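You operate a simulated robot arm through the tools that you are given. There is no shell and no other tool.

You run a simulated robot arm. Do the job below in one go: nothing can be reset, and whatever is moved stays where it is left.

JOB
Take the lime flavour bundle of blanks and put it on the brown slip sheet on the wash worktop. Put the grey ink pack on top of the white paper pack on the top of the run-off table. Open the check right drawer, put the label roll from the top of the run-off table in the inside of the check right drawer and shut the drawer again. Fetch the test block labelled "TEST 26" from the top of the run-off table and set it on the check belt middle. Open the store left drawer, take the black hand brush and leave it in the inside of the store left drawer, then shut the drawer. Any order will do. Set down upright: grey ink pack.

Only the result counts: the job must be done as asked and must still hold three seconds after the hand-in. Knocking over, shifting, dropping, spilling or breaking anything else fails it. Flat cloth is picked up by pressing the open fingertips on it (5 to 10 N) and closing them slowly along it; thin cloth reads only 2 to 8 mm in the jaws.

ROBOT AND FRAMES
A 6-joint arm with a two-finger gripper on a trunk, on a base that moves. Base frame: it is fixed to the floor where the robot stands at the start and does not move with it; the origin is under the middle of the robot, x ahead of it, y to its left, z up. Lengths are in mm, angles in degrees, forces in N, time in s.
It reaches about 940 mm from its shoulder. Its first joint turns from -166.0 to 166.0 degrees. Places, roughly: black hand brush (16x4x6 cm) [-7500, 4700, 900]; check belt middle [-15500, 700, 800]; check right drawer [-17800, -100, 700]; grey ink pack [-17750, 750, 750]; inside of the check right drawer [-17800, 0, 600]; inside of the store left drawer [-7400, 4800, 700]; label roll [-18500, 250, 750]; lime flavour bundle of blanks [-1000, 2500, 1000]; paper pack (21x15x6 cm) [-18600, 500, 800]; slip sheet (44x29x1 cm) [-1700, 5500, 900]; store left drawer [-7400, 4800, 800]; test block [-18500, 0, 750]. Payload 2.54 kg.
The tool frame sits at the grasp point between the pads (the TCP): z along the fingers, y along the line on which they close. The tips reach 30 mm beyond it. The gripper opens to 116 mm; its body begins 95 mm behind the TCP.
Orientation is told as [roll, pitch, yaw] about the base's x, y, z axes, in that order, counted from this pose: with the fingers straight down and closing along the base's y, the tool's x points along the base's -x, its y along +y and its z along -z.

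CONTROLS
- The arm moves only by the tool drive_tool. Its argument "steps" is text: rows parted by semicolons, each of 7 numbers parted by spaces: the shift along the tool's x, y, z in m, then the turn, a rotation vector about the tool's x, y, z in degrees, then the finger opening in m, from 0 to 0.116. In form: x y z rx ry rz hand; .... A call has 1 to 20 rows; each row is the pose to reach, as a shift and turn from the pose commanded when the call began, along the tool's axes at that moment. A row lasts 0.2 s, in which the tool goes at most 50 mm and 8.6 degrees; a call with a longer step from one row to the next is refused whole, and so is a gripper value outside its range. Where a pose cannot be reached the arm comes as near as it can. A force on the tool above 40 N (or 10 N above the force at the start of the call, whichever is more), or a blocked arm, ends the call early, and 0.2 s more pass. The fingers move at their own pace (about 72 mm/s each) and stop on an object; they squeeze with about 29 N. The grip force told is the motor's: it shows also when the fingers shut on nothing. Time passes only in rows, and 0.2 s behind the last, so rows that repeat a pose let the fingers close. The reply holds the time, the measured pose of the TCP, the force on the tool along the base axes, the opening and the grip force, in the units named above and with some noise, with the torque about the TCP (base axes, N m) and any sound that the robot's microphone picked up.
- Cameras (640 x 400 px; columns grow to the right, rows downward): "scene" is now at [-24.2, 133.8, 1433.4]; the picture's right is [-0.09, -1.00, 0.00], its down [-0.45, 0.04, -0.89] and it looks along [0.89, -0.08, -0.45] (base axes); focal length 273 px, centre (320, 200). "wrist" rides on the gripper at [69, -15, -122] in the tool frame; the picture's right is [0.21, 0.98, 0.00], its down [-0.83, 0.18, -0.53] and it looks along [-0.52, 0.11, 0.85] (tool axes); focal length 251 px, centre (320, 200). There is no depth. A picture from a camera that has moved, and an enlarged one, comes with that camera's place and axes in the base frame and with its lens. The place of the scene camera against the robot may be out by one fixed shift of up to 18 mm in any direction.
- capture(camera): a new picture of that camera. No time passes.
- roll_base(legs): drives the robot by 1 to 6 legs, each [ahead, left, turn to the left] in mm, mm and degrees, along the robot's own axes; the way and the turn of a leg run together, so that a leg with both is an arc; at most 1500 mm and 180 degrees a leg. The arm and the cameras ride along, it lands a little off, and it stops where it bumps. It gives what a move gives.
- head_to(pan, tilt): turns the head with the scene camera to pan (to the left, within 120 degrees either way) and tilt (down, from -29 to 69), counted from straight ahead of the robot. It gives what a move gives.
- zoom(camera, box): a new picture of the part [left, top, right, bottom] of that camera's present view, enlarged. No time passes.
- job_done(): hands the job in; it is judged then, once.

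Nothing tells you exact positions but the pictures and the camera data. Unless the task says otherwise, let go and move clear before handing in.

The tools are called after "Call:" as a command line: name --argument value ..., lists and objects as JSON in quotes. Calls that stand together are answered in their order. drive_tool: Moves the arm, as the interface text tells. Its arguments: {"type":"object","properties":{"steps":{"type":"string"}},"required":["steps"]} The other tools are called the same way: roll_base (legs) drives the base; head_to (pan, tilt) turns the head that bears the scene camera; capture (camera) takes a picture; zoom (camera, box) takes an enlarged picture of a part of a camera's view; job_done () hands the job in.

At the start:

```text
clock: 0.0
tool_pos: [675.6, 52.0, 1240.3]
orientation: [0.0, 0.0, 0.0]
contact_force: [-0.3, 0.7, -0.6]
ft_torque: [0.02, 0.0, -0.01]
grip_width: 116.0
grip_force: 0.0
robot x, y, heading: [2.4, 0.6, 0.1]
head pan, tilt (commanded): [-5.4, 26.8]
```

scene: 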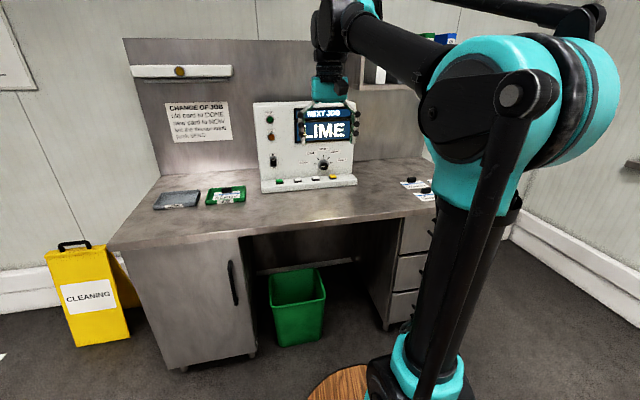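
wrist: 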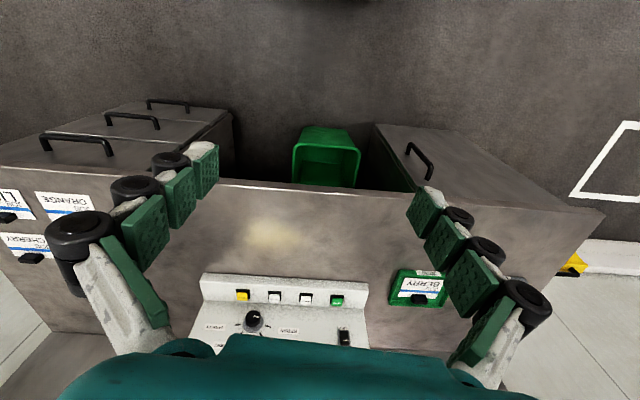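

I see a job-desk with a "LIME" screen, cards and a robot arm in front of me. I'll look around with the head before driving anywhere.

Call:
zoom --camera "scene" --box '[120, 50, 440, 250]'

Call:
head_to --pan 60 --tilt 15

```text
2.00 times, centred on (280, 150) of scene
camera zoom: at [-24.2, 133.8, 1433.4], right [-0.09, -1.0, 0.0], down [-0.45, 0.04, -0.89], along [0.89, -0.08, -0.45], focal length 546 px, centre (400, 300)
```

zoom: 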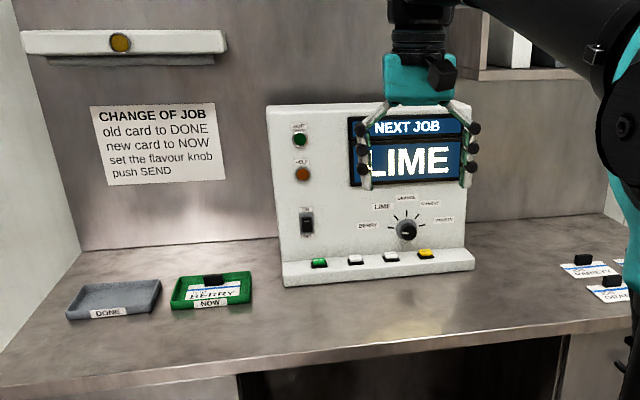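

```text
clock: 1.4
tool_pos: [674.7, 53.0, 1240.6]
orientation: [0.0, 0.0, 0.0]
contact_force: [-0.1, -0.6, -0.2]
ft_torque: [0.01, 0.0, -0.02]
grip_width: 116.3
grip_force: 0.0
robot x, y, heading: [2.5, -1.5, -0.2]
head pan, tilt (commanded): [60.0, 15.0]
```

The job desk is not in my job list, so I leave it alone. Now I look around further.

Call:
capture --camera "scene"

Call:
head_to --pan 118 --tilt 15

Call:
capture --camera "scene"

Call:
head_to --pan -118 --tilt 15

Call:
capture --camera "scene"

```text
taken
camera scene: at [-68.7, 223.4, 1452.5], right [0.87, -0.5, 0.0], down [-0.13, -0.22, -0.97], along [0.48, 0.84, -0.26], focal length 273 px, centre (320, 200)
```

scene: 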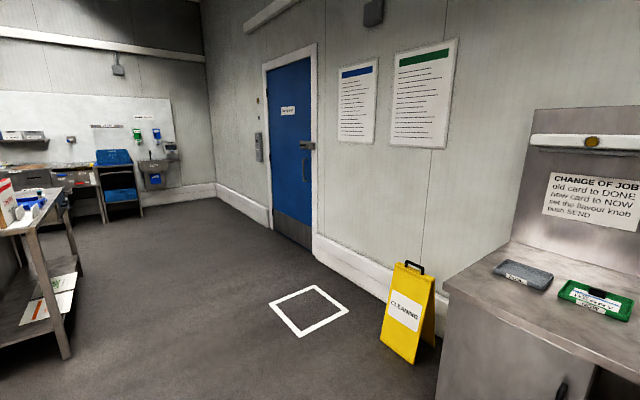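

```text
clock: 2.6
tool_pos: [675.3, 52.0, 1239.6]
orientation: [-0.1, 0.0, 0.0]
contact_force: [-0.7, -0.6, -0.7]
ft_torque: [-0.05, 0.01, 0.01]
grip_width: 116.2
grip_force: 0.1
robot x, y, heading: [-0.5, -0.4, -0.2]
head pan, tilt (commanded): [118.0, 15.0]
```

```text
taken
camera scene: at [-159.2, 225.0, 1452.5], right [0.88, 0.47, 0.0], down [0.12, -0.23, -0.97], along [-0.45, 0.85, -0.26], focal length 273 px, centre (320, 200)
```

scene: 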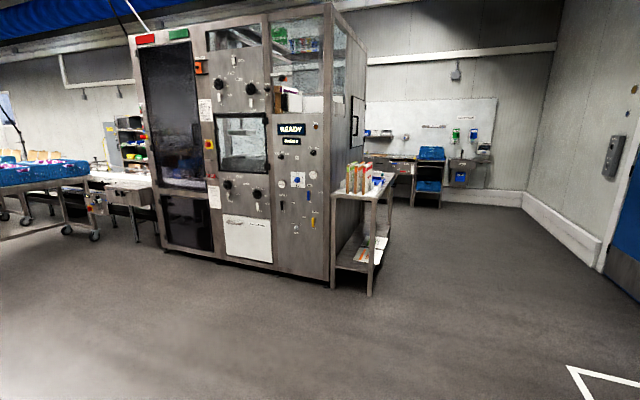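

```text
clock: 6.0
tool_pos: [675.0, 52.2, 1239.4]
orientation: [-0.1, 0.0, 0.0]
contact_force: [-0.5, 0.2, -0.5]
ft_torque: [-0.01, 0.03, 0.0]
grip_width: 116.1
grip_force: 0.1
robot x, y, heading: [1.5, -1.0, 0.1]
head pan, tilt (commanded): [-118.0, 15.0]
```

```text
taken
camera scene: at [-159.3, 60.0, 1452.5], right [-0.88, 0.47, 0.0], down [0.12, 0.23, -0.97], along [-0.45, -0.85, -0.26], focal length 273 px, centre (320, 200)
```

scene: 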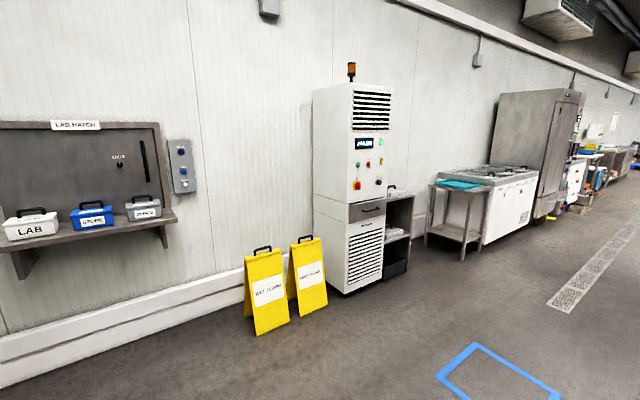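

I can see the packaging machine with a small table with flavour bundles (lime etc.) at its end. I'll look closer there.

Call:
head_to --pan 100 --tilt 15

Call:
capture --camera "scene"

Call:
zoom --camera "scene" --box '[160, 120, 320, 220]'

```text
clock: 9.1
tool_pos: [674.4, 52.6, 1239.4]
orientation: [0.0, 0.1, -0.1]
contact_force: [0.3, 0.0, 0.3]
ft_torque: [0.01, -0.02, -0.03]
grip_width: 115.9
grip_force: 0.0
robot x, y, heading: [-0.6, 0.9, 0.2]
head pan, tilt (commanded): [100.0, 15.0]
```

```text
taken
camera scene: at [-131.6, 234.5, 1452.5], right [0.98, 0.17, 0.0], down [0.04, -0.25, -0.97], along [-0.17, 0.95, -0.26], focal length 273 px, centre (320, 200)
```

scene: 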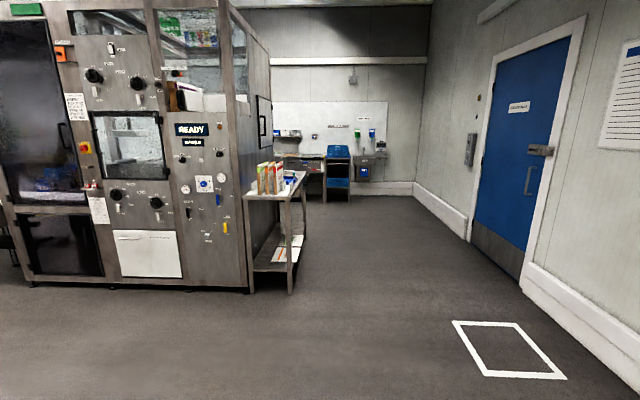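

```text
4.00 times, centred on (240, 170) of scene
camera zoom: at [-131.6, 234.5, 1452.5], right [0.98, 0.17, 0.0], down [0.04, -0.25, -0.97], along [-0.17, 0.95, -0.26], focal length 1091 px, centre (640, 320)
```

zoom: 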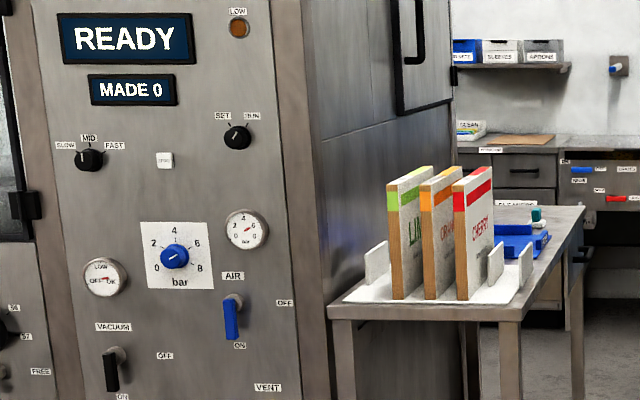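

The lime bundle stands upright in a rack with orange and cherry on the table by the machine. I'll back off the desk, turn left and look down at my own base and the way.

Call:
roll_base --legs '[[-450, 0, 0], [0, 0, 90]]'

Call:
head_to --pan 0 --tilt 20

Call:
capture --camera "scene"

Call:
head_to --pan 90 --tilt 20

Call:
capture --camera "scene"

```text
clock: 15.7
tool_pos: [-509.9, 672.6, 1240.0]
orientation: [0.0, -0.1, 89.5]
contact_force: [-0.1, -0.6, -0.6]
ft_torque: [0.02, -0.02, 0.0]
grip_width: 115.9
grip_force: 0.1
robot x, y, heading: [-458.8, -2.6, 89.8]
head pan, tilt (commanded): [100.0, 15.0]
```

```text
clock: 17.4
tool_pos: [-510.3, 672.2, 1239.3]
orientation: [-0.1, 0.0, 89.5]
contact_force: [-0.2, -0.7, -0.2]
ft_torque: [-0.01, -0.01, 0.0]
grip_width: 115.8
grip_force: 0.1
robot x, y, heading: [-463.5, -4.4, 89.7]
head pan, tilt (commanded): [0.0, 20.0]
```

```text
taken
camera scene: at [-607.0, -36.1, 1444.3], right [1.0, -0.01, 0.0], down [0.0, -0.34, -0.94], along [0.01, 0.94, -0.34], focal length 273 px, centre (320, 200)
```

scene: 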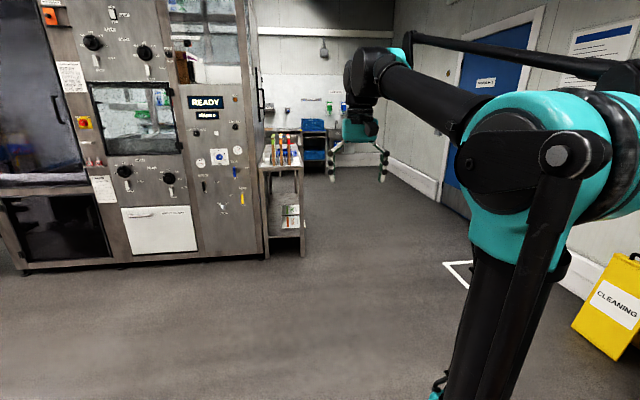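

```text
clock: 19.1
tool_pos: [-510.6, 672.0, 1239.9]
orientation: [-0.1, 0.0, 89.5]
contact_force: [-0.3, 1.0, 0.7]
ft_torque: [0.0, -0.01, -0.01]
grip_width: 116.1
grip_force: 0.0
robot x, y, heading: [-457.9, -3.3, 89.8]
head pan, tilt (commanded): [90.0, 20.0]
```

```text
taken
camera scene: at [-700.7, -128.5, 1444.3], right [0.01, 1.0, 0.0], down [0.34, 0.0, -0.94], along [-0.94, 0.01, -0.34], focal length 273 px, centre (320, 200)
```

scene: 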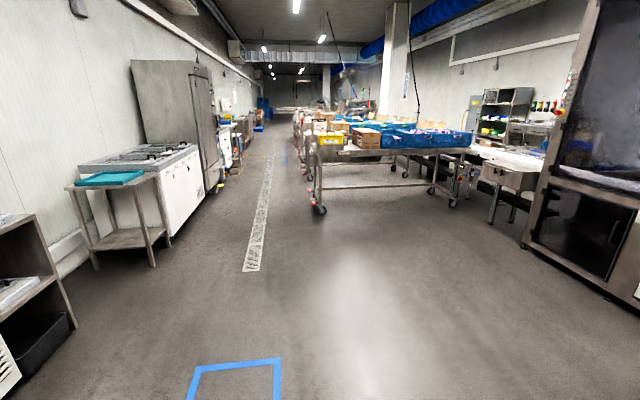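

I'm facing +y with the bundle table ahead-left and the way clear. I'll drive diagonally up to it.

Call:
roll_base --legs '[[1400, 400, 0]]'

Call:
head_to --pan 0 --tilt 25

Call:
capture --camera "scene"

Call:
capture --camera "wrist"

```text
clock: 26.3
tool_pos: [-908.1, 2071.0, 1239.1]
orientation: [0.0, 0.1, 90.0]
contact_force: [0.1, 0.0, -0.5]
ft_torque: [0.0, 0.04, 0.0]
grip_width: 116.2
grip_force: 0.0
robot x, y, heading: [-857.9, 1397.1, 89.7]
head pan, tilt (commanded): [90.0, 20.0]
```

```text
clock: 27.9
tool_pos: [-909.0, 2071.2, 1239.9]
orientation: [0.0, 0.0, 90.0]
contact_force: [-0.2, 0.1, -0.7]
ft_torque: [0.04, -0.03, 0.02]
grip_width: 116.0
grip_force: 0.1
robot x, y, heading: [-856.5, 1399.0, 90.1]
head pan, tilt (commanded): [0.0, 25.0]
```

```text
taken
camera scene: at [-1001.1, 1361.0, 1436.2], right [1.0, 0.0, 0.0], down [0.0, -0.42, -0.91], along [0.0, 0.91, -0.42], focal length 273 px, centre (320, 200)
```

scene: 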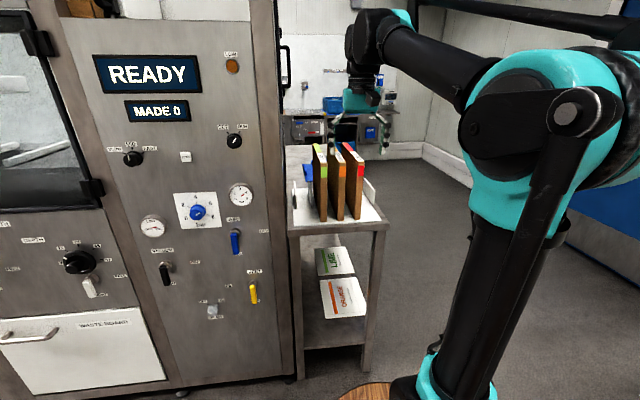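

```text
taken
camera wrist: at [-892.1, 2002.4, 1361.8], right [-0.98, -0.22, 0.0], down [-0.18, 0.83, 0.53], along [-0.12, 0.52, -0.85], focal length 251 px, centre (320, 200)
```

wrist: 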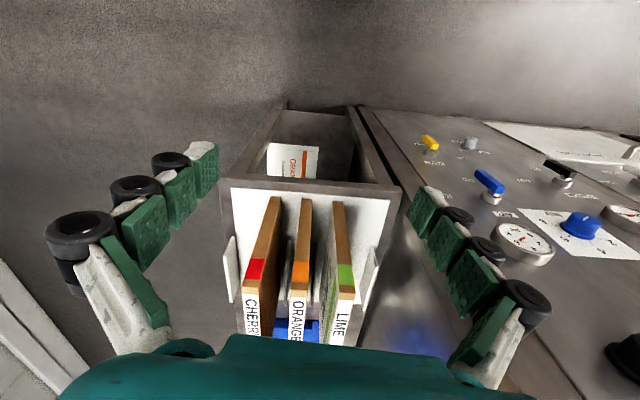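

The rack with CHERRY, ORANGE and LIME is just ahead of the gripper. I zoom in from both cameras to measure it.

Call:
zoom --camera "scene" --box '[270, 130, 430, 230]'

Call:
zoom --camera "wrist" --box '[200, 150, 440, 300]'

```text
4.00 times, centred on (350, 180) of scene
camera zoom: at [-1001.1, 1361.0, 1436.2], right [1.0, 0.0, 0.0], down [0.0, -0.42, -0.91], along [0.0, 0.91, -0.42], focal length 1091 px, centre (200, 280)
```

zoom: 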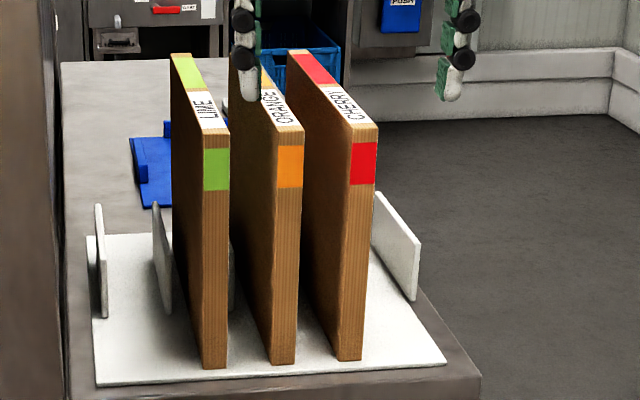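

```text
2.67 times, centred on (320, 225) of wrist
camera zoom: at [-892.1, 2002.4, 1361.8], right [-0.98, -0.22, 0.0], down [-0.18, 0.83, 0.53], along [-0.12, 0.52, -0.85], focal length 670 px, centre (320, 133)
```

zoom: 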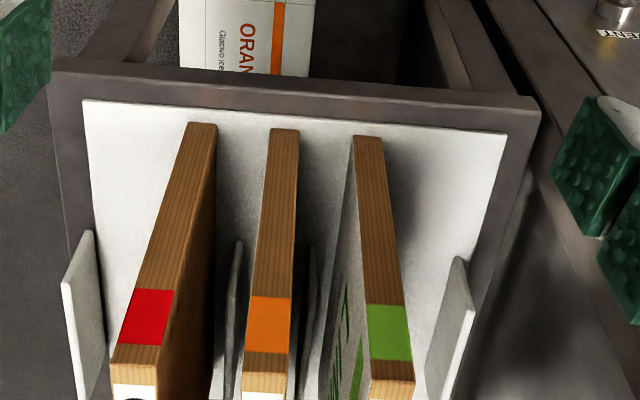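

The lime bundle is about 26 mm thick and 245 mm high; the gap to orange is about 35 mm. I'll check the finger thickness in the scene view before deciding how to grip.

Call:
zoom --camera "scene" --box '[310, 90, 422, 160]'

Call:
zoom --camera "scene" --box '[240, 130, 400, 230]'

```text
5.71 times, centred on (366, 125) of scene
camera zoom: at [-1001.1, 1361.0, 1436.2], right [1.0, 0.0, 0.0], down [0.0, -0.42, -0.91], along [0.0, 0.91, -0.42], focal length 1559 px, centre (57, 629)
```

zoom: 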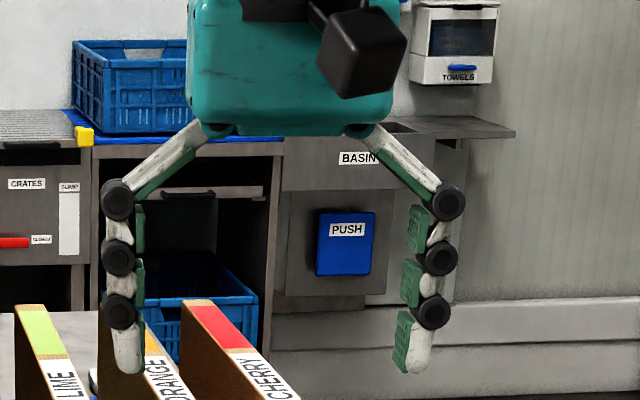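

```text
4.00 times, centred on (320, 180) of scene
camera zoom: at [-1001.1, 1361.0, 1436.2], right [1.0, 0.0, 0.0], down [0.0, -0.42, -0.91], along [0.0, 0.91, -0.42], focal length 1091 px, centre (320, 280)
```

zoom: 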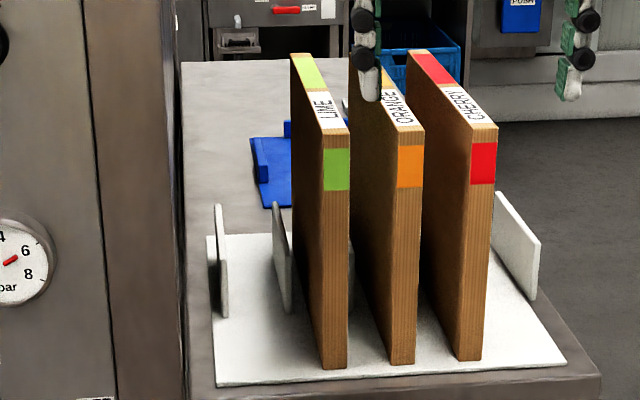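

Fingers are about 21 mm thick and the lime/orange gap is about 39 mm, so a top-down grip on lime with a part-opened hand fits. I raise the tool, then drive nearer so the wrist camera looks down on the rack.

Call:
drive_tool --steps "0 0 -0.04 0 0 0 0.116; 0 0 -0.08 0 0 0 0.116; 0 0 -0.08 0 0 0 0.116"

Call:
roll_base --legs '[[200, 95, 0]]'

Call:
capture --camera "scene"

Call:
capture --camera "wrist"

```text
clock: 28.8
tool_pos: [-905.6, 2071.4, 1322.8]
orientation: [0.0, -0.1, 90.0]
contact_force: [0.3, -1.0, 0.0]
ft_torque: [-0.01, 0.0, 0.0]
grip_width: 116.0
grip_force: 0.1
robot x, y, heading: [-855.5, 1393.6, 89.6]
head pan, tilt (commanded): [0.0, 25.0]
```

```text
clock: 30.4
tool_pos: [-999.7, 2274.8, 1323.8]
orientation: [0.0, 0.0, 90.3]
contact_force: [-0.4, 0.3, -0.4]
ft_torque: [-0.03, 0.0, 0.0]
grip_width: 116.2
grip_force: 0.2
robot x, y, heading: [-946.4, 1600.4, 90.3]
head pan, tilt (commanded): [0.0, 25.0]
```

```text
taken
camera scene: at [-1092.7, 1564.9, 1436.2], right [1.0, 0.0, 0.0], down [0.0, -0.42, -0.91], along [0.0, 0.91, -0.42], focal length 273 px, centre (320, 200)
```

scene: 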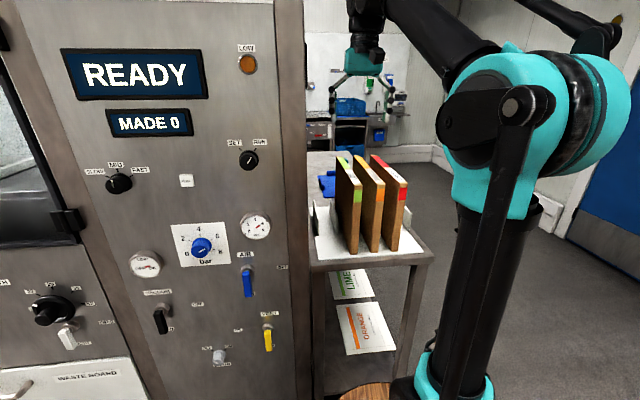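

```text
taken
camera wrist: at [-983.9, 2207.0, 1444.6], right [-0.98, -0.22, 0.0], down [-0.18, 0.83, 0.53], along [-0.12, 0.52, -0.85], focal length 251 px, centre (320, 200)
```

wrist: 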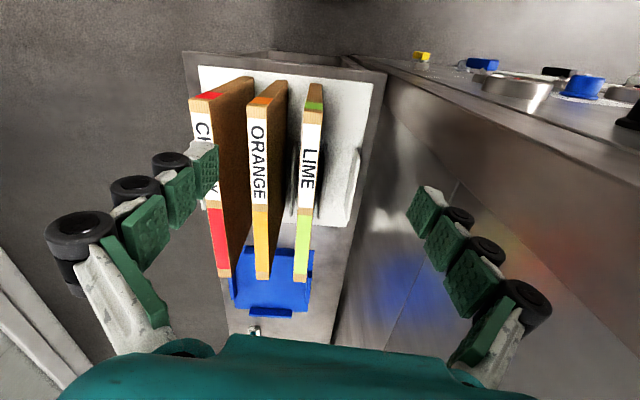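

The lime bundle's top is visible under the wrist camera. I zoom in to fix its position and heading.

Call:
zoom --camera "wrist" --box '[200, 75, 440, 225]'

Call:
zoom --camera "wrist" --box '[200, 175, 440, 325]'

```text
2.67 times, centred on (320, 150) of wrist
camera zoom: at [-983.9, 2207.0, 1444.6], right [-0.98, -0.22, 0.0], down [-0.18, 0.83, 0.53], along [-0.12, 0.52, -0.85], focal length 670 px, centre (320, 333)
```

zoom: 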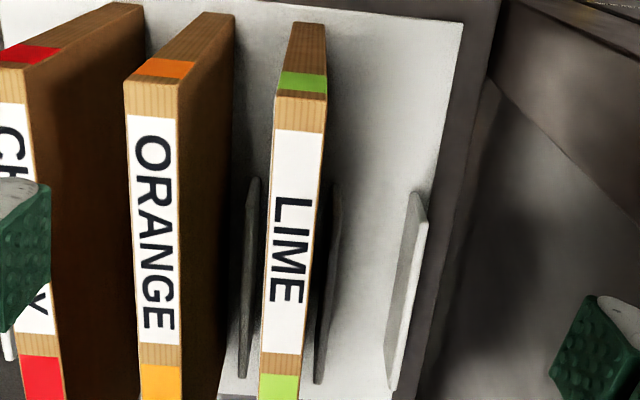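

```text
2.67 times, centred on (320, 250) of wrist
camera zoom: at [-983.9, 2207.0, 1444.6], right [-0.98, -0.22, 0.0], down [-0.18, 0.83, 0.53], along [-0.12, 0.52, -0.85], focal length 670 px, centre (320, 67)
```

zoom: 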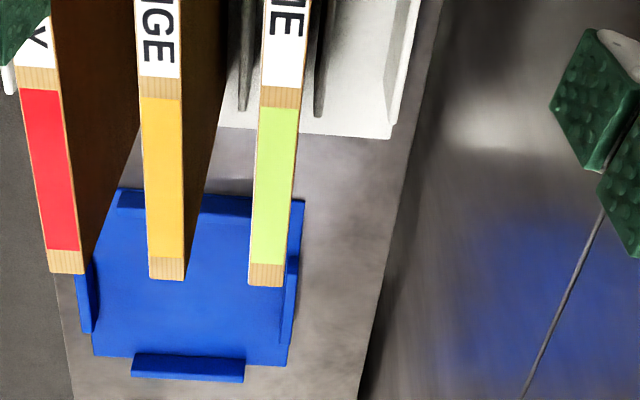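

From the two wrist views the lime bundle's top is at z≈1140, its centre about (-1009, 2424), turned about 7°. I'll move above it, turn the hand by 7° and narrow the fingers, then check.

Call:
drive_tool --steps "-0.03 0.002 0 0 0 -1.5 0.1; -0.07 0.004 0 0 0 -3 0.08; -0.11 0.006 0 0 0 -5 0.06; -0.149 0.0085 0.03 0 0 -6.7 0.046; -0.149 0.0085 0.06 0 0 -6.7 0.046; -0.149 0.0085 0.08 0 0 -6.7 0.046; -0.149 0.0085 0.08 0 0 -6.7 0.046"

Call:
capture --camera "wrist"

Call:
zoom --camera "wrist" --box '[200, 60, 440, 210]'

Call:
zoom --camera "scene" --box '[310, 50, 438, 130]'

```text
clock: 32.0
tool_pos: [-1008.6, 2425.2, 1241.6]
orientation: [0.0, 0.0, 96.8]
contact_force: [0.3, 0.3, 0.0]
ft_torque: [-0.01, 0.0, -0.03]
grip_width: 45.9
grip_force: 0.0
robot x, y, heading: [-945.7, 1602.0, 90.3]
head pan, tilt (commanded): [0.0, 25.0]
```

```text
taken
camera wrist: at [-984.0, 2358.3, 1364.9], right [-0.94, -0.33, 0.0], down [-0.28, 0.8, 0.53], along [-0.18, 0.5, -0.85], focal length 251 px, centre (320, 200)
```

wrist: 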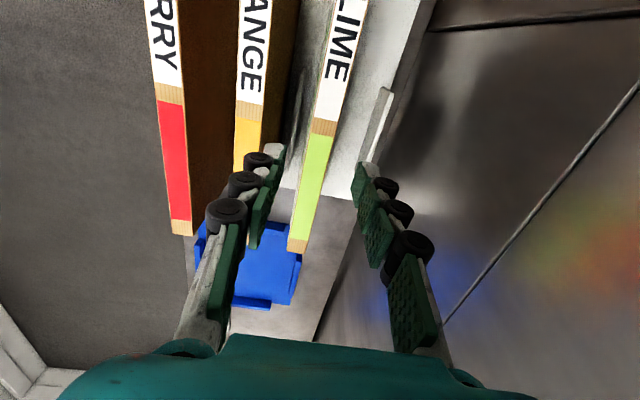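

```text
2.67 times, centred on (320, 135) of wrist
camera zoom: at [-984.0, 2358.3, 1364.9], right [-0.94, -0.33, 0.0], down [-0.28, 0.8, 0.53], along [-0.18, 0.5, -0.85], focal length 670 px, centre (320, 373)
```

zoom: 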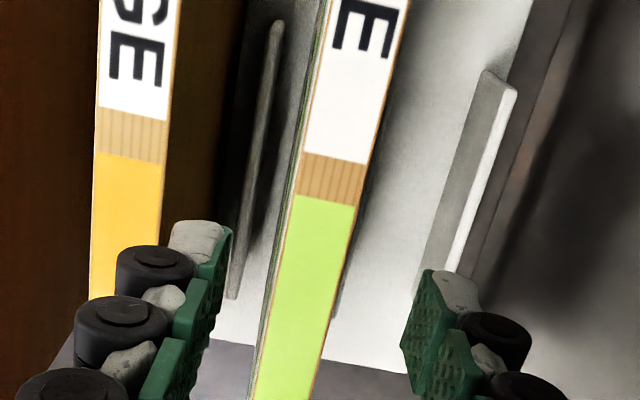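

```text
5.00 times, centred on (374, 90) of scene
camera zoom: at [-1092.7, 1564.9, 1436.2], right [1.0, 0.0, 0.0], down [0.0, -0.42, -0.91], along [0.0, 0.91, -0.42], focal length 1364 px, centre (50, 750)
```

zoom: 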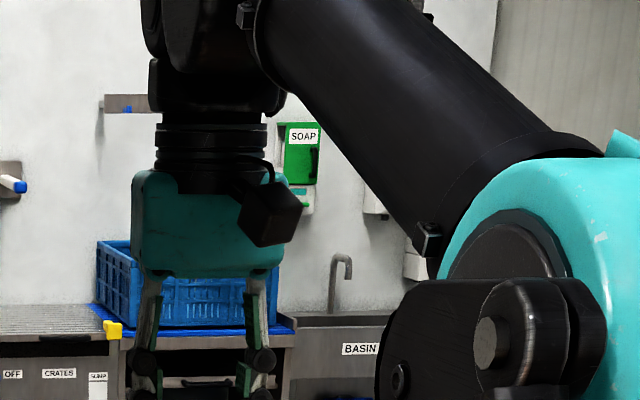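

The hand is aligned with the lime bundle to within about 2.5 mm. I descend around its top, centred, and stop to check before closing.

Call:
drive_tool --steps "0 0.0025 0.03 0 0 0 0.044; 0 0.0025 0.06 0 0 0 0.044; 0 0.0025 0.09 0 0 0 0.044; 0 0.0025 0.115 0 0 0 0.044; 0 0.0025 0.135 0 0 0 0.044; 0 0.0025 0.147 0 0 0 0.044; 0 0.0025 0.147 0 0 0 0.044"

Call:
capture --camera "wrist"

Call:
capture --camera "scene"

```text
clock: 33.6
tool_pos: [-1010.4, 2423.7, 1096.5]
orientation: [-0.1, 0.0, 96.8]
contact_force: [-0.5, 0.5, 0.2]
ft_torque: [-0.01, 0.04, 0.02]
grip_width: 43.9
grip_force: 0.0
robot x, y, heading: [-949.5, 1602.3, 90.4]
head pan, tilt (commanded): [0.0, 25.0]
```

```text
taken
camera wrist: at [-986.0, 2357.2, 1218.7], right [-0.94, -0.33, 0.0], down [-0.28, 0.8, 0.53], along [-0.18, 0.5, -0.85], focal length 251 px, centre (320, 200)
```

wrist: 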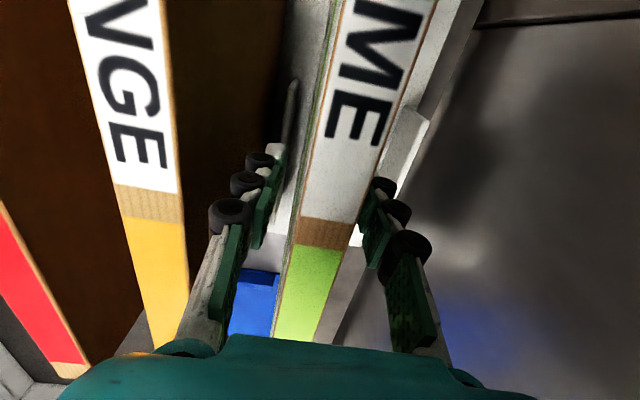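

```text
taken
camera scene: at [-1092.7, 1564.8, 1436.2], right [1.0, 0.0, 0.0], down [0.0, -0.42, -0.91], along [0.0, 0.91, -0.42], focal length 273 px, centre (320, 200)
```

scene: 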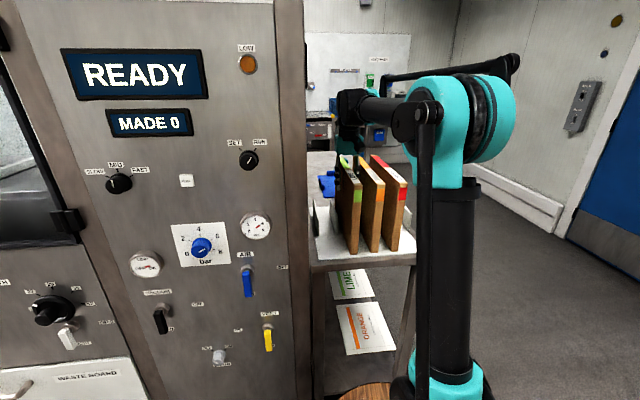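

The fingers straddle lime without contact. I close on it.

Call:
drive_tool --steps "0 0 0 0 0 0 0.03; 0 0 0 0 0 0 0.015; 0 0 0 0 0 0 0.01; 0 0 0 0 0 0 0.01; 0 0 0 0 0 0 0.01"

```text
clock: 34.9
tool_pos: [-1008.9, 2423.4, 1097.5]
orientation: [0.0, -0.1, 96.9]
contact_force: [-0.1, -0.8, 0.2]
ft_torque: [0.05, 0.04, 0.13]
grip_width: 23.6
grip_force: 29.1
robot x, y, heading: [-948.4, 1599.6, 89.9]
head pan, tilt (commanded): [0.0, 25.0]
```

Grip holds (23.6 mm, 29 N). I lift straight up.

Call:
drive_tool --steps "0 0 -0.01 0 0 0 0.01; 0 0 -0.03 0 0 0 0.01; 0 0 -0.06 0 0 0 0.01; 0 0 -0.09 0 0 0 0.01; 0 0 -0.12 0 0 0 0.01; 0 0 -0.15 0 0 0 0.01; 0 0 -0.15 0 0 0 0.01"

Call:
capture --camera "scene"

Call:
capture --camera "wrist"

```text
clock: 36.5
tool_pos: [-1012.4, 2424.7, 1247.2]
orientation: [0.1, 0.0, 96.9]
contact_force: [0.0, -0.1, -8.6]
ft_torque: [-0.06, 0.03, 0.0]
grip_width: 23.4
grip_force: 29.4
robot x, y, heading: [-947.3, 1600.1, 90.0]
head pan, tilt (commanded): [0.0, 25.0]
```

```text
taken
camera scene: at [-1092.7, 1565.2, 1436.2], right [1.0, 0.0, 0.0], down [0.0, -0.42, -0.91], along [0.0, 0.91, -0.42], focal length 273 px, centre (320, 200)
```

scene: 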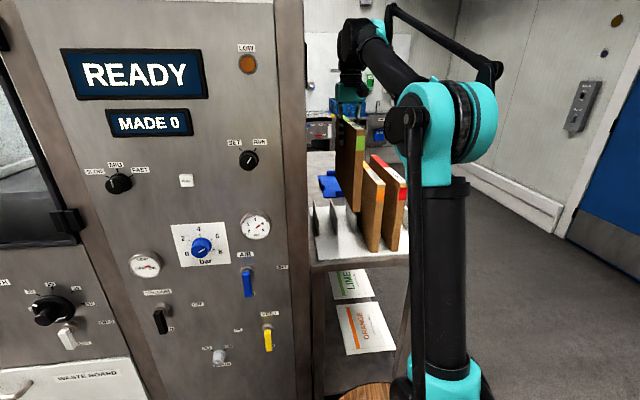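

```text
taken
camera wrist: at [-988.0, 2357.9, 1369.2], right [-0.94, -0.33, 0.0], down [-0.28, 0.8, 0.53], along [-0.18, 0.5, -0.85], focal length 251 px, centre (320, 200)
```

wrist: 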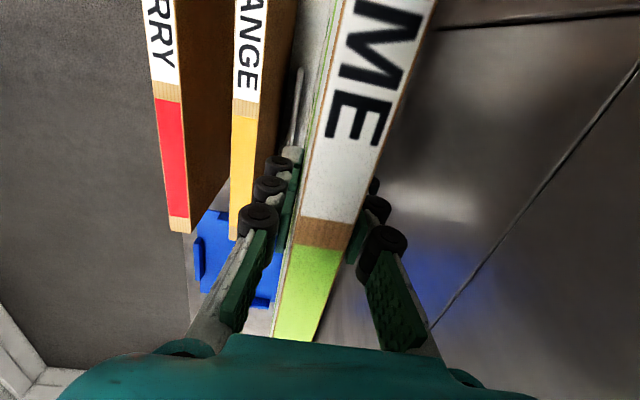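

The bundle is held (about 0.88 kg) and clear of the dividers. I pull it back along its own plane toward me and a bit up.

Call:
drive_tool --steps "0.02 0 -0.02 0 0 0 0.01; 0.06 0 -0.03 0 0 0 0.01; 0.1 0 -0.04 0 0 0 0.01; 0.14 0 -0.05 0 0 0 0.01; 0.18 0 -0.06 0 0 0 0.01; 0.22 0 -0.07 0 0 0 0.01; 0.26 0 -0.08 0 0 0 0.01; 0.3 0 -0.09 0 0 0 0.01; 0.33 0 -0.09 0 0 0 0.01; 0.33 0 -0.09 0 0 0 0.01"

Call:
head_to --pan 20 --tilt 45

Call:
capture --camera "scene"

Call:
head_to --pan -40 --tilt 25

Call:
capture --camera "scene"

```text
clock: 38.6
tool_pos: [-973.5, 2094.8, 1338.0]
orientation: [0.0, -0.1, 96.9]
contact_force: [0.4, -0.2, -8.1]
ft_torque: [-0.04, 0.03, 0.01]
grip_width: 23.7
grip_force: 29.5
robot x, y, heading: [-948.8, 1600.1, 90.6]
head pan, tilt (commanded): [0.0, 25.0]
```

```text
clock: 39.5
tool_pos: [-973.6, 2094.7, 1337.1]
orientation: [0.0, -0.1, 96.9]
contact_force: [0.6, -0.1, -9.2]
ft_torque: [-0.03, -0.02, 0.0]
grip_width: 23.5
grip_force: 28.8
robot x, y, heading: [-946.5, 1603.4, 90.3]
head pan, tilt (commanded): [20.0, 45.0]
```

```text
taken
camera scene: at [-1120.4, 1549.2, 1405.7], right [0.94, 0.34, 0.0], down [0.24, -0.66, -0.71], along [-0.24, 0.66, -0.71], focal length 273 px, centre (320, 200)
```

scene: 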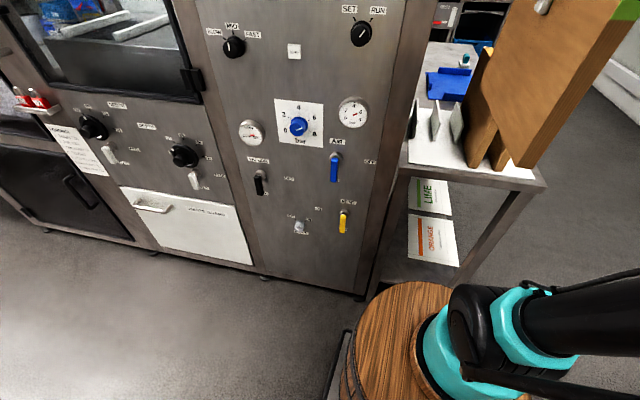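

```text
clock: 40.8
tool_pos: [-974.8, 2095.0, 1338.2]
orientation: [-0.1, 0.0, 96.9]
contact_force: [0.3, -0.6, -9.7]
ft_torque: [0.01, -0.02, 0.01]
grip_width: 23.7
grip_force: 29.2
robot x, y, heading: [-950.0, 1599.1, 90.1]
head pan, tilt (commanded): [-40.0, 25.0]
```

```text
taken
camera scene: at [-1033.5, 1543.7, 1436.2], right [0.77, -0.64, 0.0], down [-0.27, -0.33, -0.91], along [0.58, 0.7, -0.42], focal length 273 px, centre (320, 200)
```

scene: 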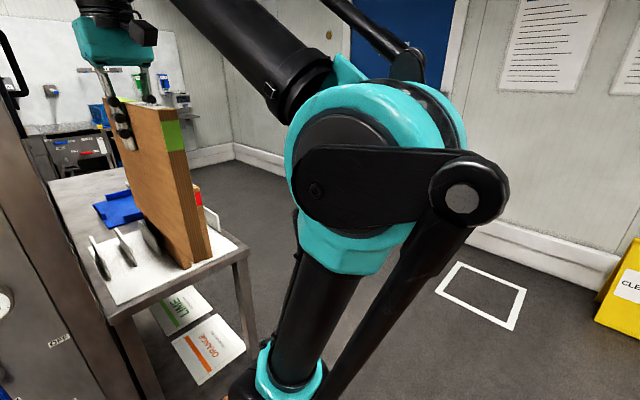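

Lime is clear of the rack. I drive back and right around the table, then look toward the wash worktop.

Call:
roll_base --legs '[[-200, 0, 0], [0, -650, 7]]'

Call:
head_to --pan 5 --tilt 15

Call:
capture --camera "scene"

```text
clock: 45.6
tool_pos: [-383.4, 1925.1, 1338.1]
orientation: [0.0, 0.1, 103.4]
contact_force: [-0.2, -0.4, -9.9]
ft_torque: [-0.02, 0.02, 0.01]
grip_width: 23.5
grip_force: 29.0
robot x, y, heading: [-301.6, 1437.5, 96.6]
head pan, tilt (commanded): [-40.0, 25.0]
```

```text
clock: 46.7
tool_pos: [-383.7, 1924.0, 1337.8]
orientation: [-0.1, 0.0, 103.3]
contact_force: [-0.4, 0.1, -9.1]
ft_torque: [-0.01, 0.02, -0.02]
grip_width: 23.6
grip_force: 29.0
robot x, y, heading: [-301.1, 1432.5, 96.9]
head pan, tilt (commanded): [5.0, 15.0]
```

```text
taken
camera scene: at [-450.8, 1384.6, 1452.5], right [0.98, 0.2, 0.0], down [0.05, -0.25, -0.97], along [-0.2, 0.95, -0.26], focal length 273 px, centre (320, 200)
```

scene: 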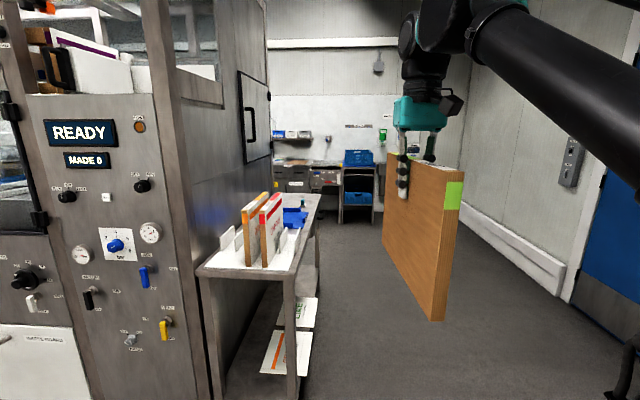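

The way to the wash corner is open on the right of the table. I drive forward along the room axis.

Call:
roll_base --legs '[[1400, -120, 0], [1000, 0, 0]]'

Call:
head_to --pan 25 --tilt 20

Call:
capture --camera "scene"

```text
clock: 58.6
tool_pos: [-552.2, 4337.1, 1337.5]
orientation: [0.0, 0.0, 103.2]
contact_force: [-0.4, 1.5, -9.3]
ft_torque: [-0.04, -0.02, 0.04]
grip_width: 23.6
grip_force: 28.7
robot x, y, heading: [-465.9, 3846.3, 96.7]
head pan, tilt (commanded): [5.0, 15.0]
```

```text
clock: 59.4
tool_pos: [-552.5, 4337.7, 1337.5]
orientation: [0.0, 0.1, 103.3]
contact_force: [-0.9, 0.5, -8.2]
ft_torque: [-0.03, 0.02, -0.02]
grip_width: 23.3
grip_force: 29.1
robot x, y, heading: [-474.6, 3848.2, 96.6]
head pan, tilt (commanded): [25.0, 20.0]
```

```text
taken
camera scene: at [-649.3, 3784.9, 1444.3], right [0.85, 0.52, 0.0], down [0.18, -0.29, -0.94], along [-0.49, 0.8, -0.34], focal length 273 px, centre (320, 200)
```

scene: 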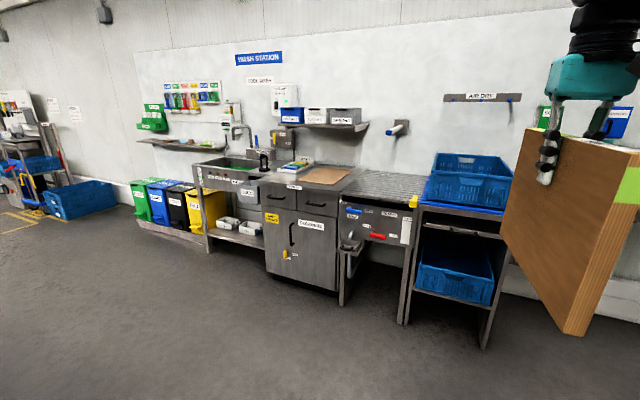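

The wash station is ahead-left, with a brown slip sheet on the worktop above the "CLEANERS" cabinet. I zoom in.

Call:
zoom --camera "scene" --box '[220, 120, 420, 245]'

```text
3.20 times, centred on (320, 182) of scene
camera zoom: at [-649.3, 3784.9, 1444.3], right [0.85, 0.52, 0.0], down [0.18, -0.29, -0.94], along [-0.49, 0.8, -0.34], focal length 873 px, centre (320, 256)
```

zoom: 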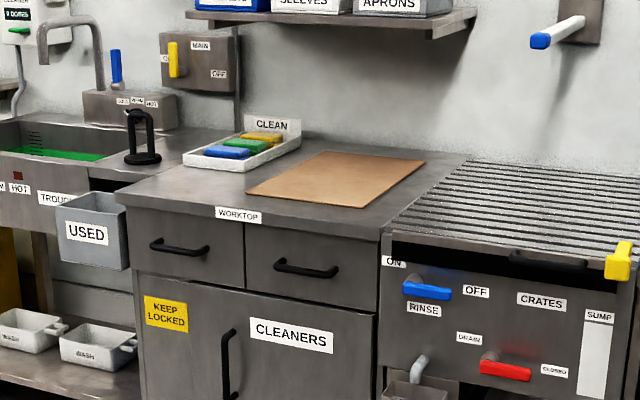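

Sheet centre is about (-1680, 5570), its long side running away from the front edge. I check my left side before moving across.

Call:
head_to --pan 85 --tilt 25

Call:
capture --camera "scene"

```text
clock: 60.7
tool_pos: [-552.1, 4338.1, 1338.3]
orientation: [0.0, 0.1, 103.3]
contact_force: [-0.6, 0.3, -8.6]
ft_torque: [-0.05, -0.04, 0.02]
grip_width: 23.6
grip_force: 28.8
robot x, y, heading: [-473.0, 3848.9, 96.7]
head pan, tilt (commanded): [85.0, 25.0]
```

```text
taken
camera scene: at [-692.7, 3703.1, 1436.3], right [-0.03, 1.0, 0.0], down [0.42, 0.01, -0.91], along [-0.91, -0.02, -0.42], focal length 273 px, centre (320, 200)
```

scene: 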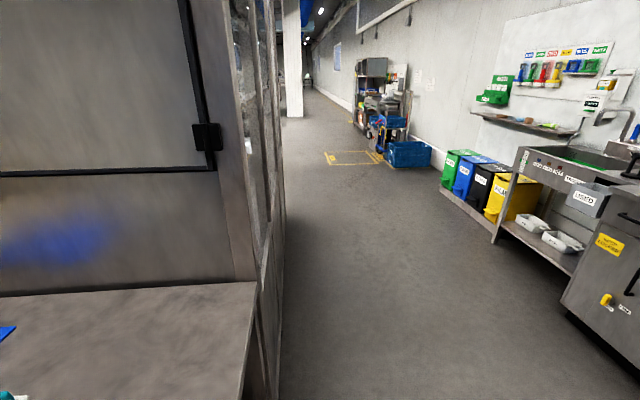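

The aisle behind the machine is wide and clear. I drive diagonally to stand before the worktop.

Call:
roll_base --legs '[[800, 960, 0]]'

Call:
head_to --pan 5 --tilt 30

Call:
capture --camera "scene"

Call:
capture --camera "wrist"

```text
clock: 66.9
tool_pos: [-1586.9, 5011.4, 1337.4]
orientation: [0.0, 0.0, 103.5]
contact_force: [0.6, 0.7, -9.0]
ft_torque: [-0.02, 0.0, 0.01]
grip_width: 23.5
grip_force: 29.2
robot x, y, heading: [-1500.4, 4521.7, 96.7]
head pan, tilt (commanded): [85.0, 25.0]
```

```text
clock: 68.5
tool_pos: [-1587.0, 5012.0, 1338.5]
orientation: [0.0, 0.0, 103.5]
contact_force: [-0.2, -0.1, -9.1]
ft_torque: [0.0, -0.01, -0.01]
grip_width: 23.5
grip_force: 28.9
robot x, y, heading: [-1504.8, 4523.0, 96.6]
head pan, tilt (commanded): [5.0, 30.0]
```

```text
taken
camera scene: at [-1652.7, 4468.5, 1428.3], right [0.98, 0.2, 0.0], down [0.1, -0.49, -0.87], along [-0.18, 0.85, -0.5], focal length 273 px, centre (320, 200)
```

scene: 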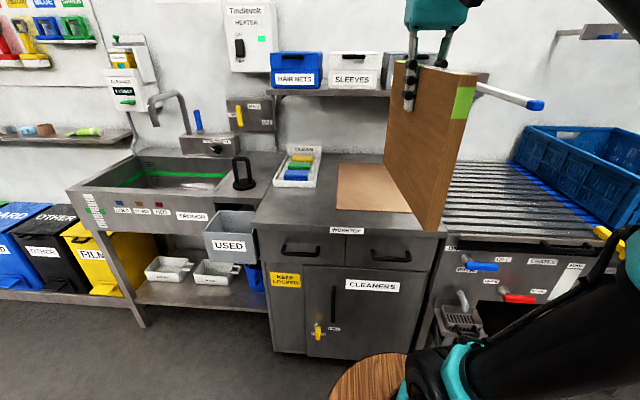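

```text
taken
camera wrist: at [-1555.6, 4949.2, 1460.4], right [-0.9, -0.44, 0.0], down [-0.37, 0.76, 0.53], along [-0.23, 0.48, -0.85], focal length 251 px, centre (320, 200)
```

wrist: 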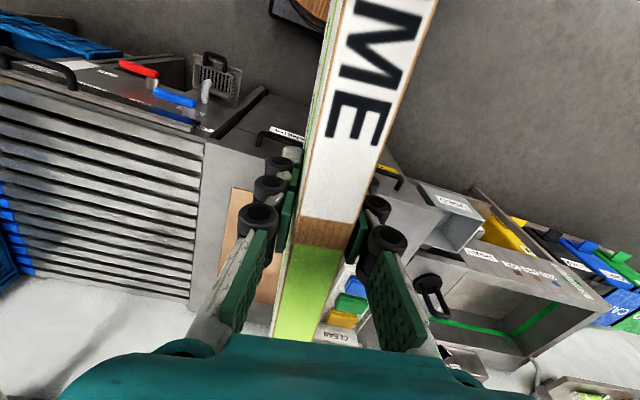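

I'm in front of the worktop; the bundle hangs to the right of the sheet in view. I zoom to fix the sheet's corners.

Call:
zoom --camera "scene" --box '[270, 140, 430, 240]'

Call:
zoom --camera "wrist" --box '[180, 120, 420, 270]'

```text
4.00 times, centred on (350, 190) of scene
camera zoom: at [-1652.7, 4468.5, 1428.3], right [0.98, 0.2, 0.0], down [0.1, -0.49, -0.87], along [-0.18, 0.85, -0.5], focal length 1091 px, centre (200, 240)
```

zoom: 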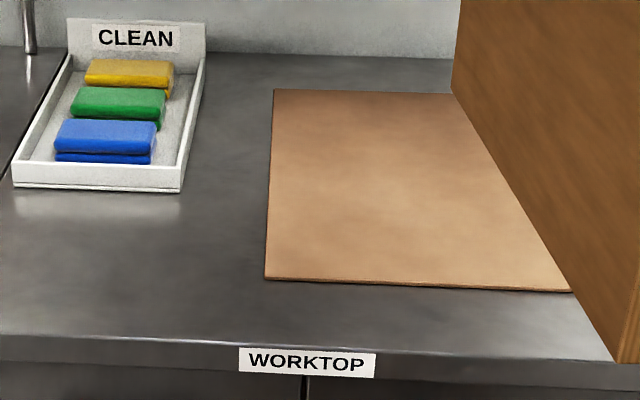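

```text
2.67 times, centred on (300, 195) of wrist
camera zoom: at [-1555.6, 4949.2, 1460.4], right [-0.9, -0.44, 0.0], down [-0.37, 0.76, 0.53], along [-0.23, 0.48, -0.85], focal length 670 px, centre (373, 213)
```

zoom: 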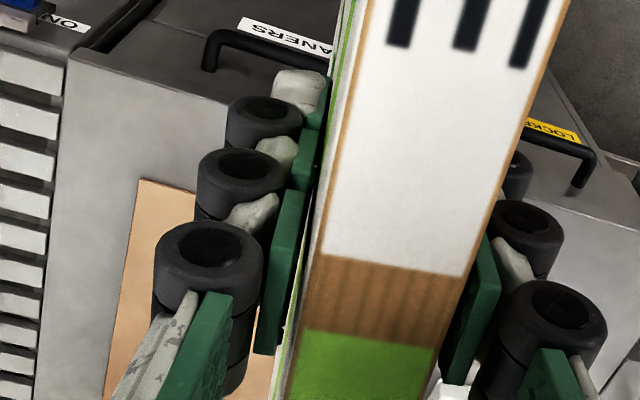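

Sheet centre ≈ (-1657, 5525), top ≈ 905. The wall shelf is close above, so I will lower the bundle before reaching in. First I drive nearer.

Call:
roll_base --legs '[[270, 10, 0]]'

Call:
drive_tool --steps "0 0 0.02 0 0 2 0.01; 0 0 0.06 0 0 4 0.01; 0 0 0.1 0 0 6.2 0.01; 0 0 0.14 0 0 6.2 0.01; 0 0 0.18 0 0 6.2 0.01; 0 0 0.2 0 0 6.2 0.01; 0 0 0.2 0 0 6.2 0.01"

Call:
capture --camera "scene"

Call:
capture --camera "wrist"

```text
clock: 70.4
tool_pos: [-1629.4, 5277.3, 1338.0]
orientation: [0.0, 0.0, 103.5]
contact_force: [-0.3, 0.5, -8.9]
ft_torque: [0.01, 0.01, 0.0]
grip_width: 23.6
grip_force: 28.7
robot x, y, heading: [-1548.0, 4790.3, 97.1]
head pan, tilt (commanded): [5.0, 30.0]
```

```text
clock: 72.0
tool_pos: [-1629.6, 5279.0, 1138.2]
orientation: [0.0, -0.1, 97.2]
contact_force: [0.0, 0.6, -8.9]
ft_torque: [-0.02, -0.02, -0.03]
grip_width: 23.4
grip_force: 29.2
robot x, y, heading: [-1546.7, 4791.5, 96.9]
head pan, tilt (commanded): [5.0, 30.0]
```

```text
taken
camera scene: at [-1694.7, 4734.3, 1428.3], right [0.98, 0.2, 0.0], down [0.1, -0.49, -0.87], along [-0.18, 0.85, -0.5], focal length 273 px, centre (320, 200)
```

scene: 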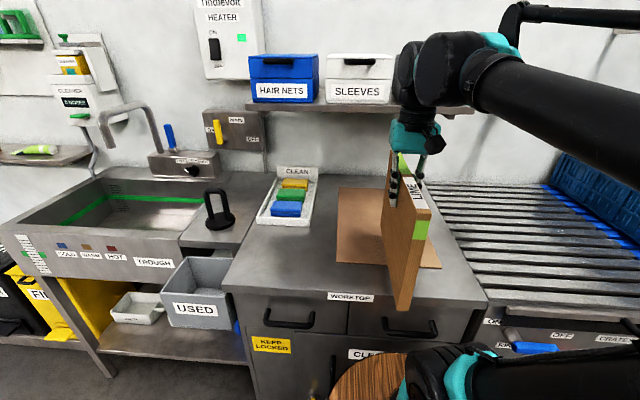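

```text
taken
camera wrist: at [-1604.4, 5212.6, 1259.7], right [-0.94, -0.34, 0.0], down [-0.28, 0.8, 0.53], along [-0.18, 0.5, -0.85], focal length 251 px, centre (320, 200)
```

wrist: 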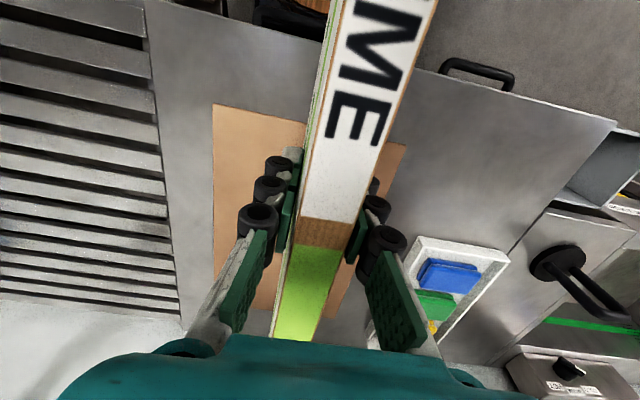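

Before reaching in I need to be sure about the wall shelf's front edge. I zoom on the shelf.

Call:
zoom --camera "scene" --box '[230, 40, 490, 202]'

Call:
head_to --pan 5 --tilt 5

Call:
capture --camera "scene"

```text
2.46 times, centred on (360, 121) of scene
camera zoom: at [-1694.7, 4734.3, 1428.3], right [0.98, 0.2, 0.0], down [0.1, -0.49, -0.87], along [-0.18, 0.85, -0.5], focal length 672 px, centre (222, 394)
```

zoom: 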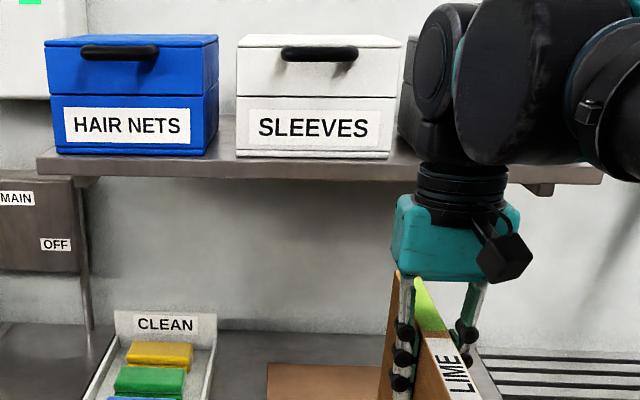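

```text
clock: 72.8
tool_pos: [-1629.7, 5277.4, 1138.0]
orientation: [0.1, 0.0, 97.3]
contact_force: [0.4, 0.3, -9.4]
ft_torque: [-0.03, 0.0, -0.03]
grip_width: 24.0
grip_force: 28.8
robot x, y, heading: [-1547.1, 4791.8, 97.1]
head pan, tilt (commanded): [5.0, 5.0]
```

```text
taken
camera scene: at [-1695.0, 4735.7, 1468.6], right [0.98, 0.2, 0.0], down [0.02, -0.09, -1.0], along [-0.2, 0.98, -0.09], focal length 273 px, centre (320, 200)
```

scene: 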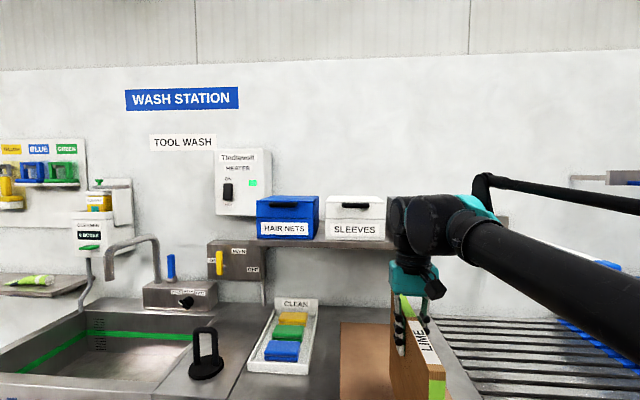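

The shelf front (≈ y 5510–5570 at z≈1255) is too near for a vertical wrist over the sheet centre. I'll back off, pitch the hand to horizontal so the bundle stands on its spine end with the hand in front of it, and go in under the shelf.

Call:
roll_base --legs '[[-320, 0, 0]]'

Call:
drive_tool --steps "-0.03 0 -0.03 0 0 0 0.01; -0.07 0 -0.05 0 0 0 0.01; -0.11 0 -0.07 0 0 0 0.01; -0.15 0 -0.09 0 0 0 0.01; -0.19 0 -0.11 0 0 0 0.01; -0.2 0 -0.12 0 0 0 0.01; -0.2 0 -0.12 0 0 0 0.01"

Call:
drive_tool --steps "0 0 0 0 -5 0 0.01; 0 0 0 0 -10 0 0.01; 0 0 0 0 -17 0 0.01; 0 0 0 0 -24 0 0.01; 0 0 0 0 -30 0 0.01; 0 0 0 0 -30 0 0.01"

Call:
capture --camera "scene"

```text
clock: 75.0
tool_pos: [-1593.0, 4966.3, 1138.3]
orientation: [0.0, 0.1, 97.5]
contact_force: [-0.4, 0.3, -9.0]
ft_torque: [0.01, -0.01, 0.01]
grip_width: 23.7
grip_force: 28.8
robot x, y, heading: [-1508.4, 4478.6, 97.1]
head pan, tilt (commanded): [5.0, 5.0]
```

```text
clock: 76.6
tool_pos: [-1620.2, 5162.2, 1256.9]
orientation: [0.0, 0.0, 97.5]
contact_force: [-0.6, -0.8, -8.5]
ft_torque: [0.0, -0.04, 0.03]
grip_width: 23.3
grip_force: 29.0
robot x, y, heading: [-1509.1, 4477.5, 96.9]
head pan, tilt (commanded): [5.0, 5.0]
```

```text
clock: 78.0
tool_pos: [-1619.4, 5163.8, 1257.6]
orientation: [0.0, -30.0, 97.5]
contact_force: [0.9, 0.6, -9.0]
ft_torque: [-0.32, -0.05, -0.01]
grip_width: 23.6
grip_force: 29.0
robot x, y, heading: [-1508.8, 4476.1, 97.0]
head pan, tilt (commanded): [5.0, 5.0]
```

```text
taken
camera scene: at [-1657.1, 4422.5, 1468.7], right [0.98, 0.21, 0.0], down [0.02, -0.09, -1.0], along [-0.21, 0.97, -0.09], focal length 273 px, centre (320, 200)
```

scene: 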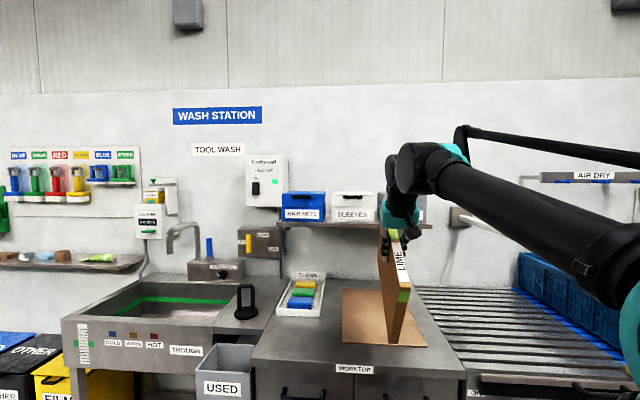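

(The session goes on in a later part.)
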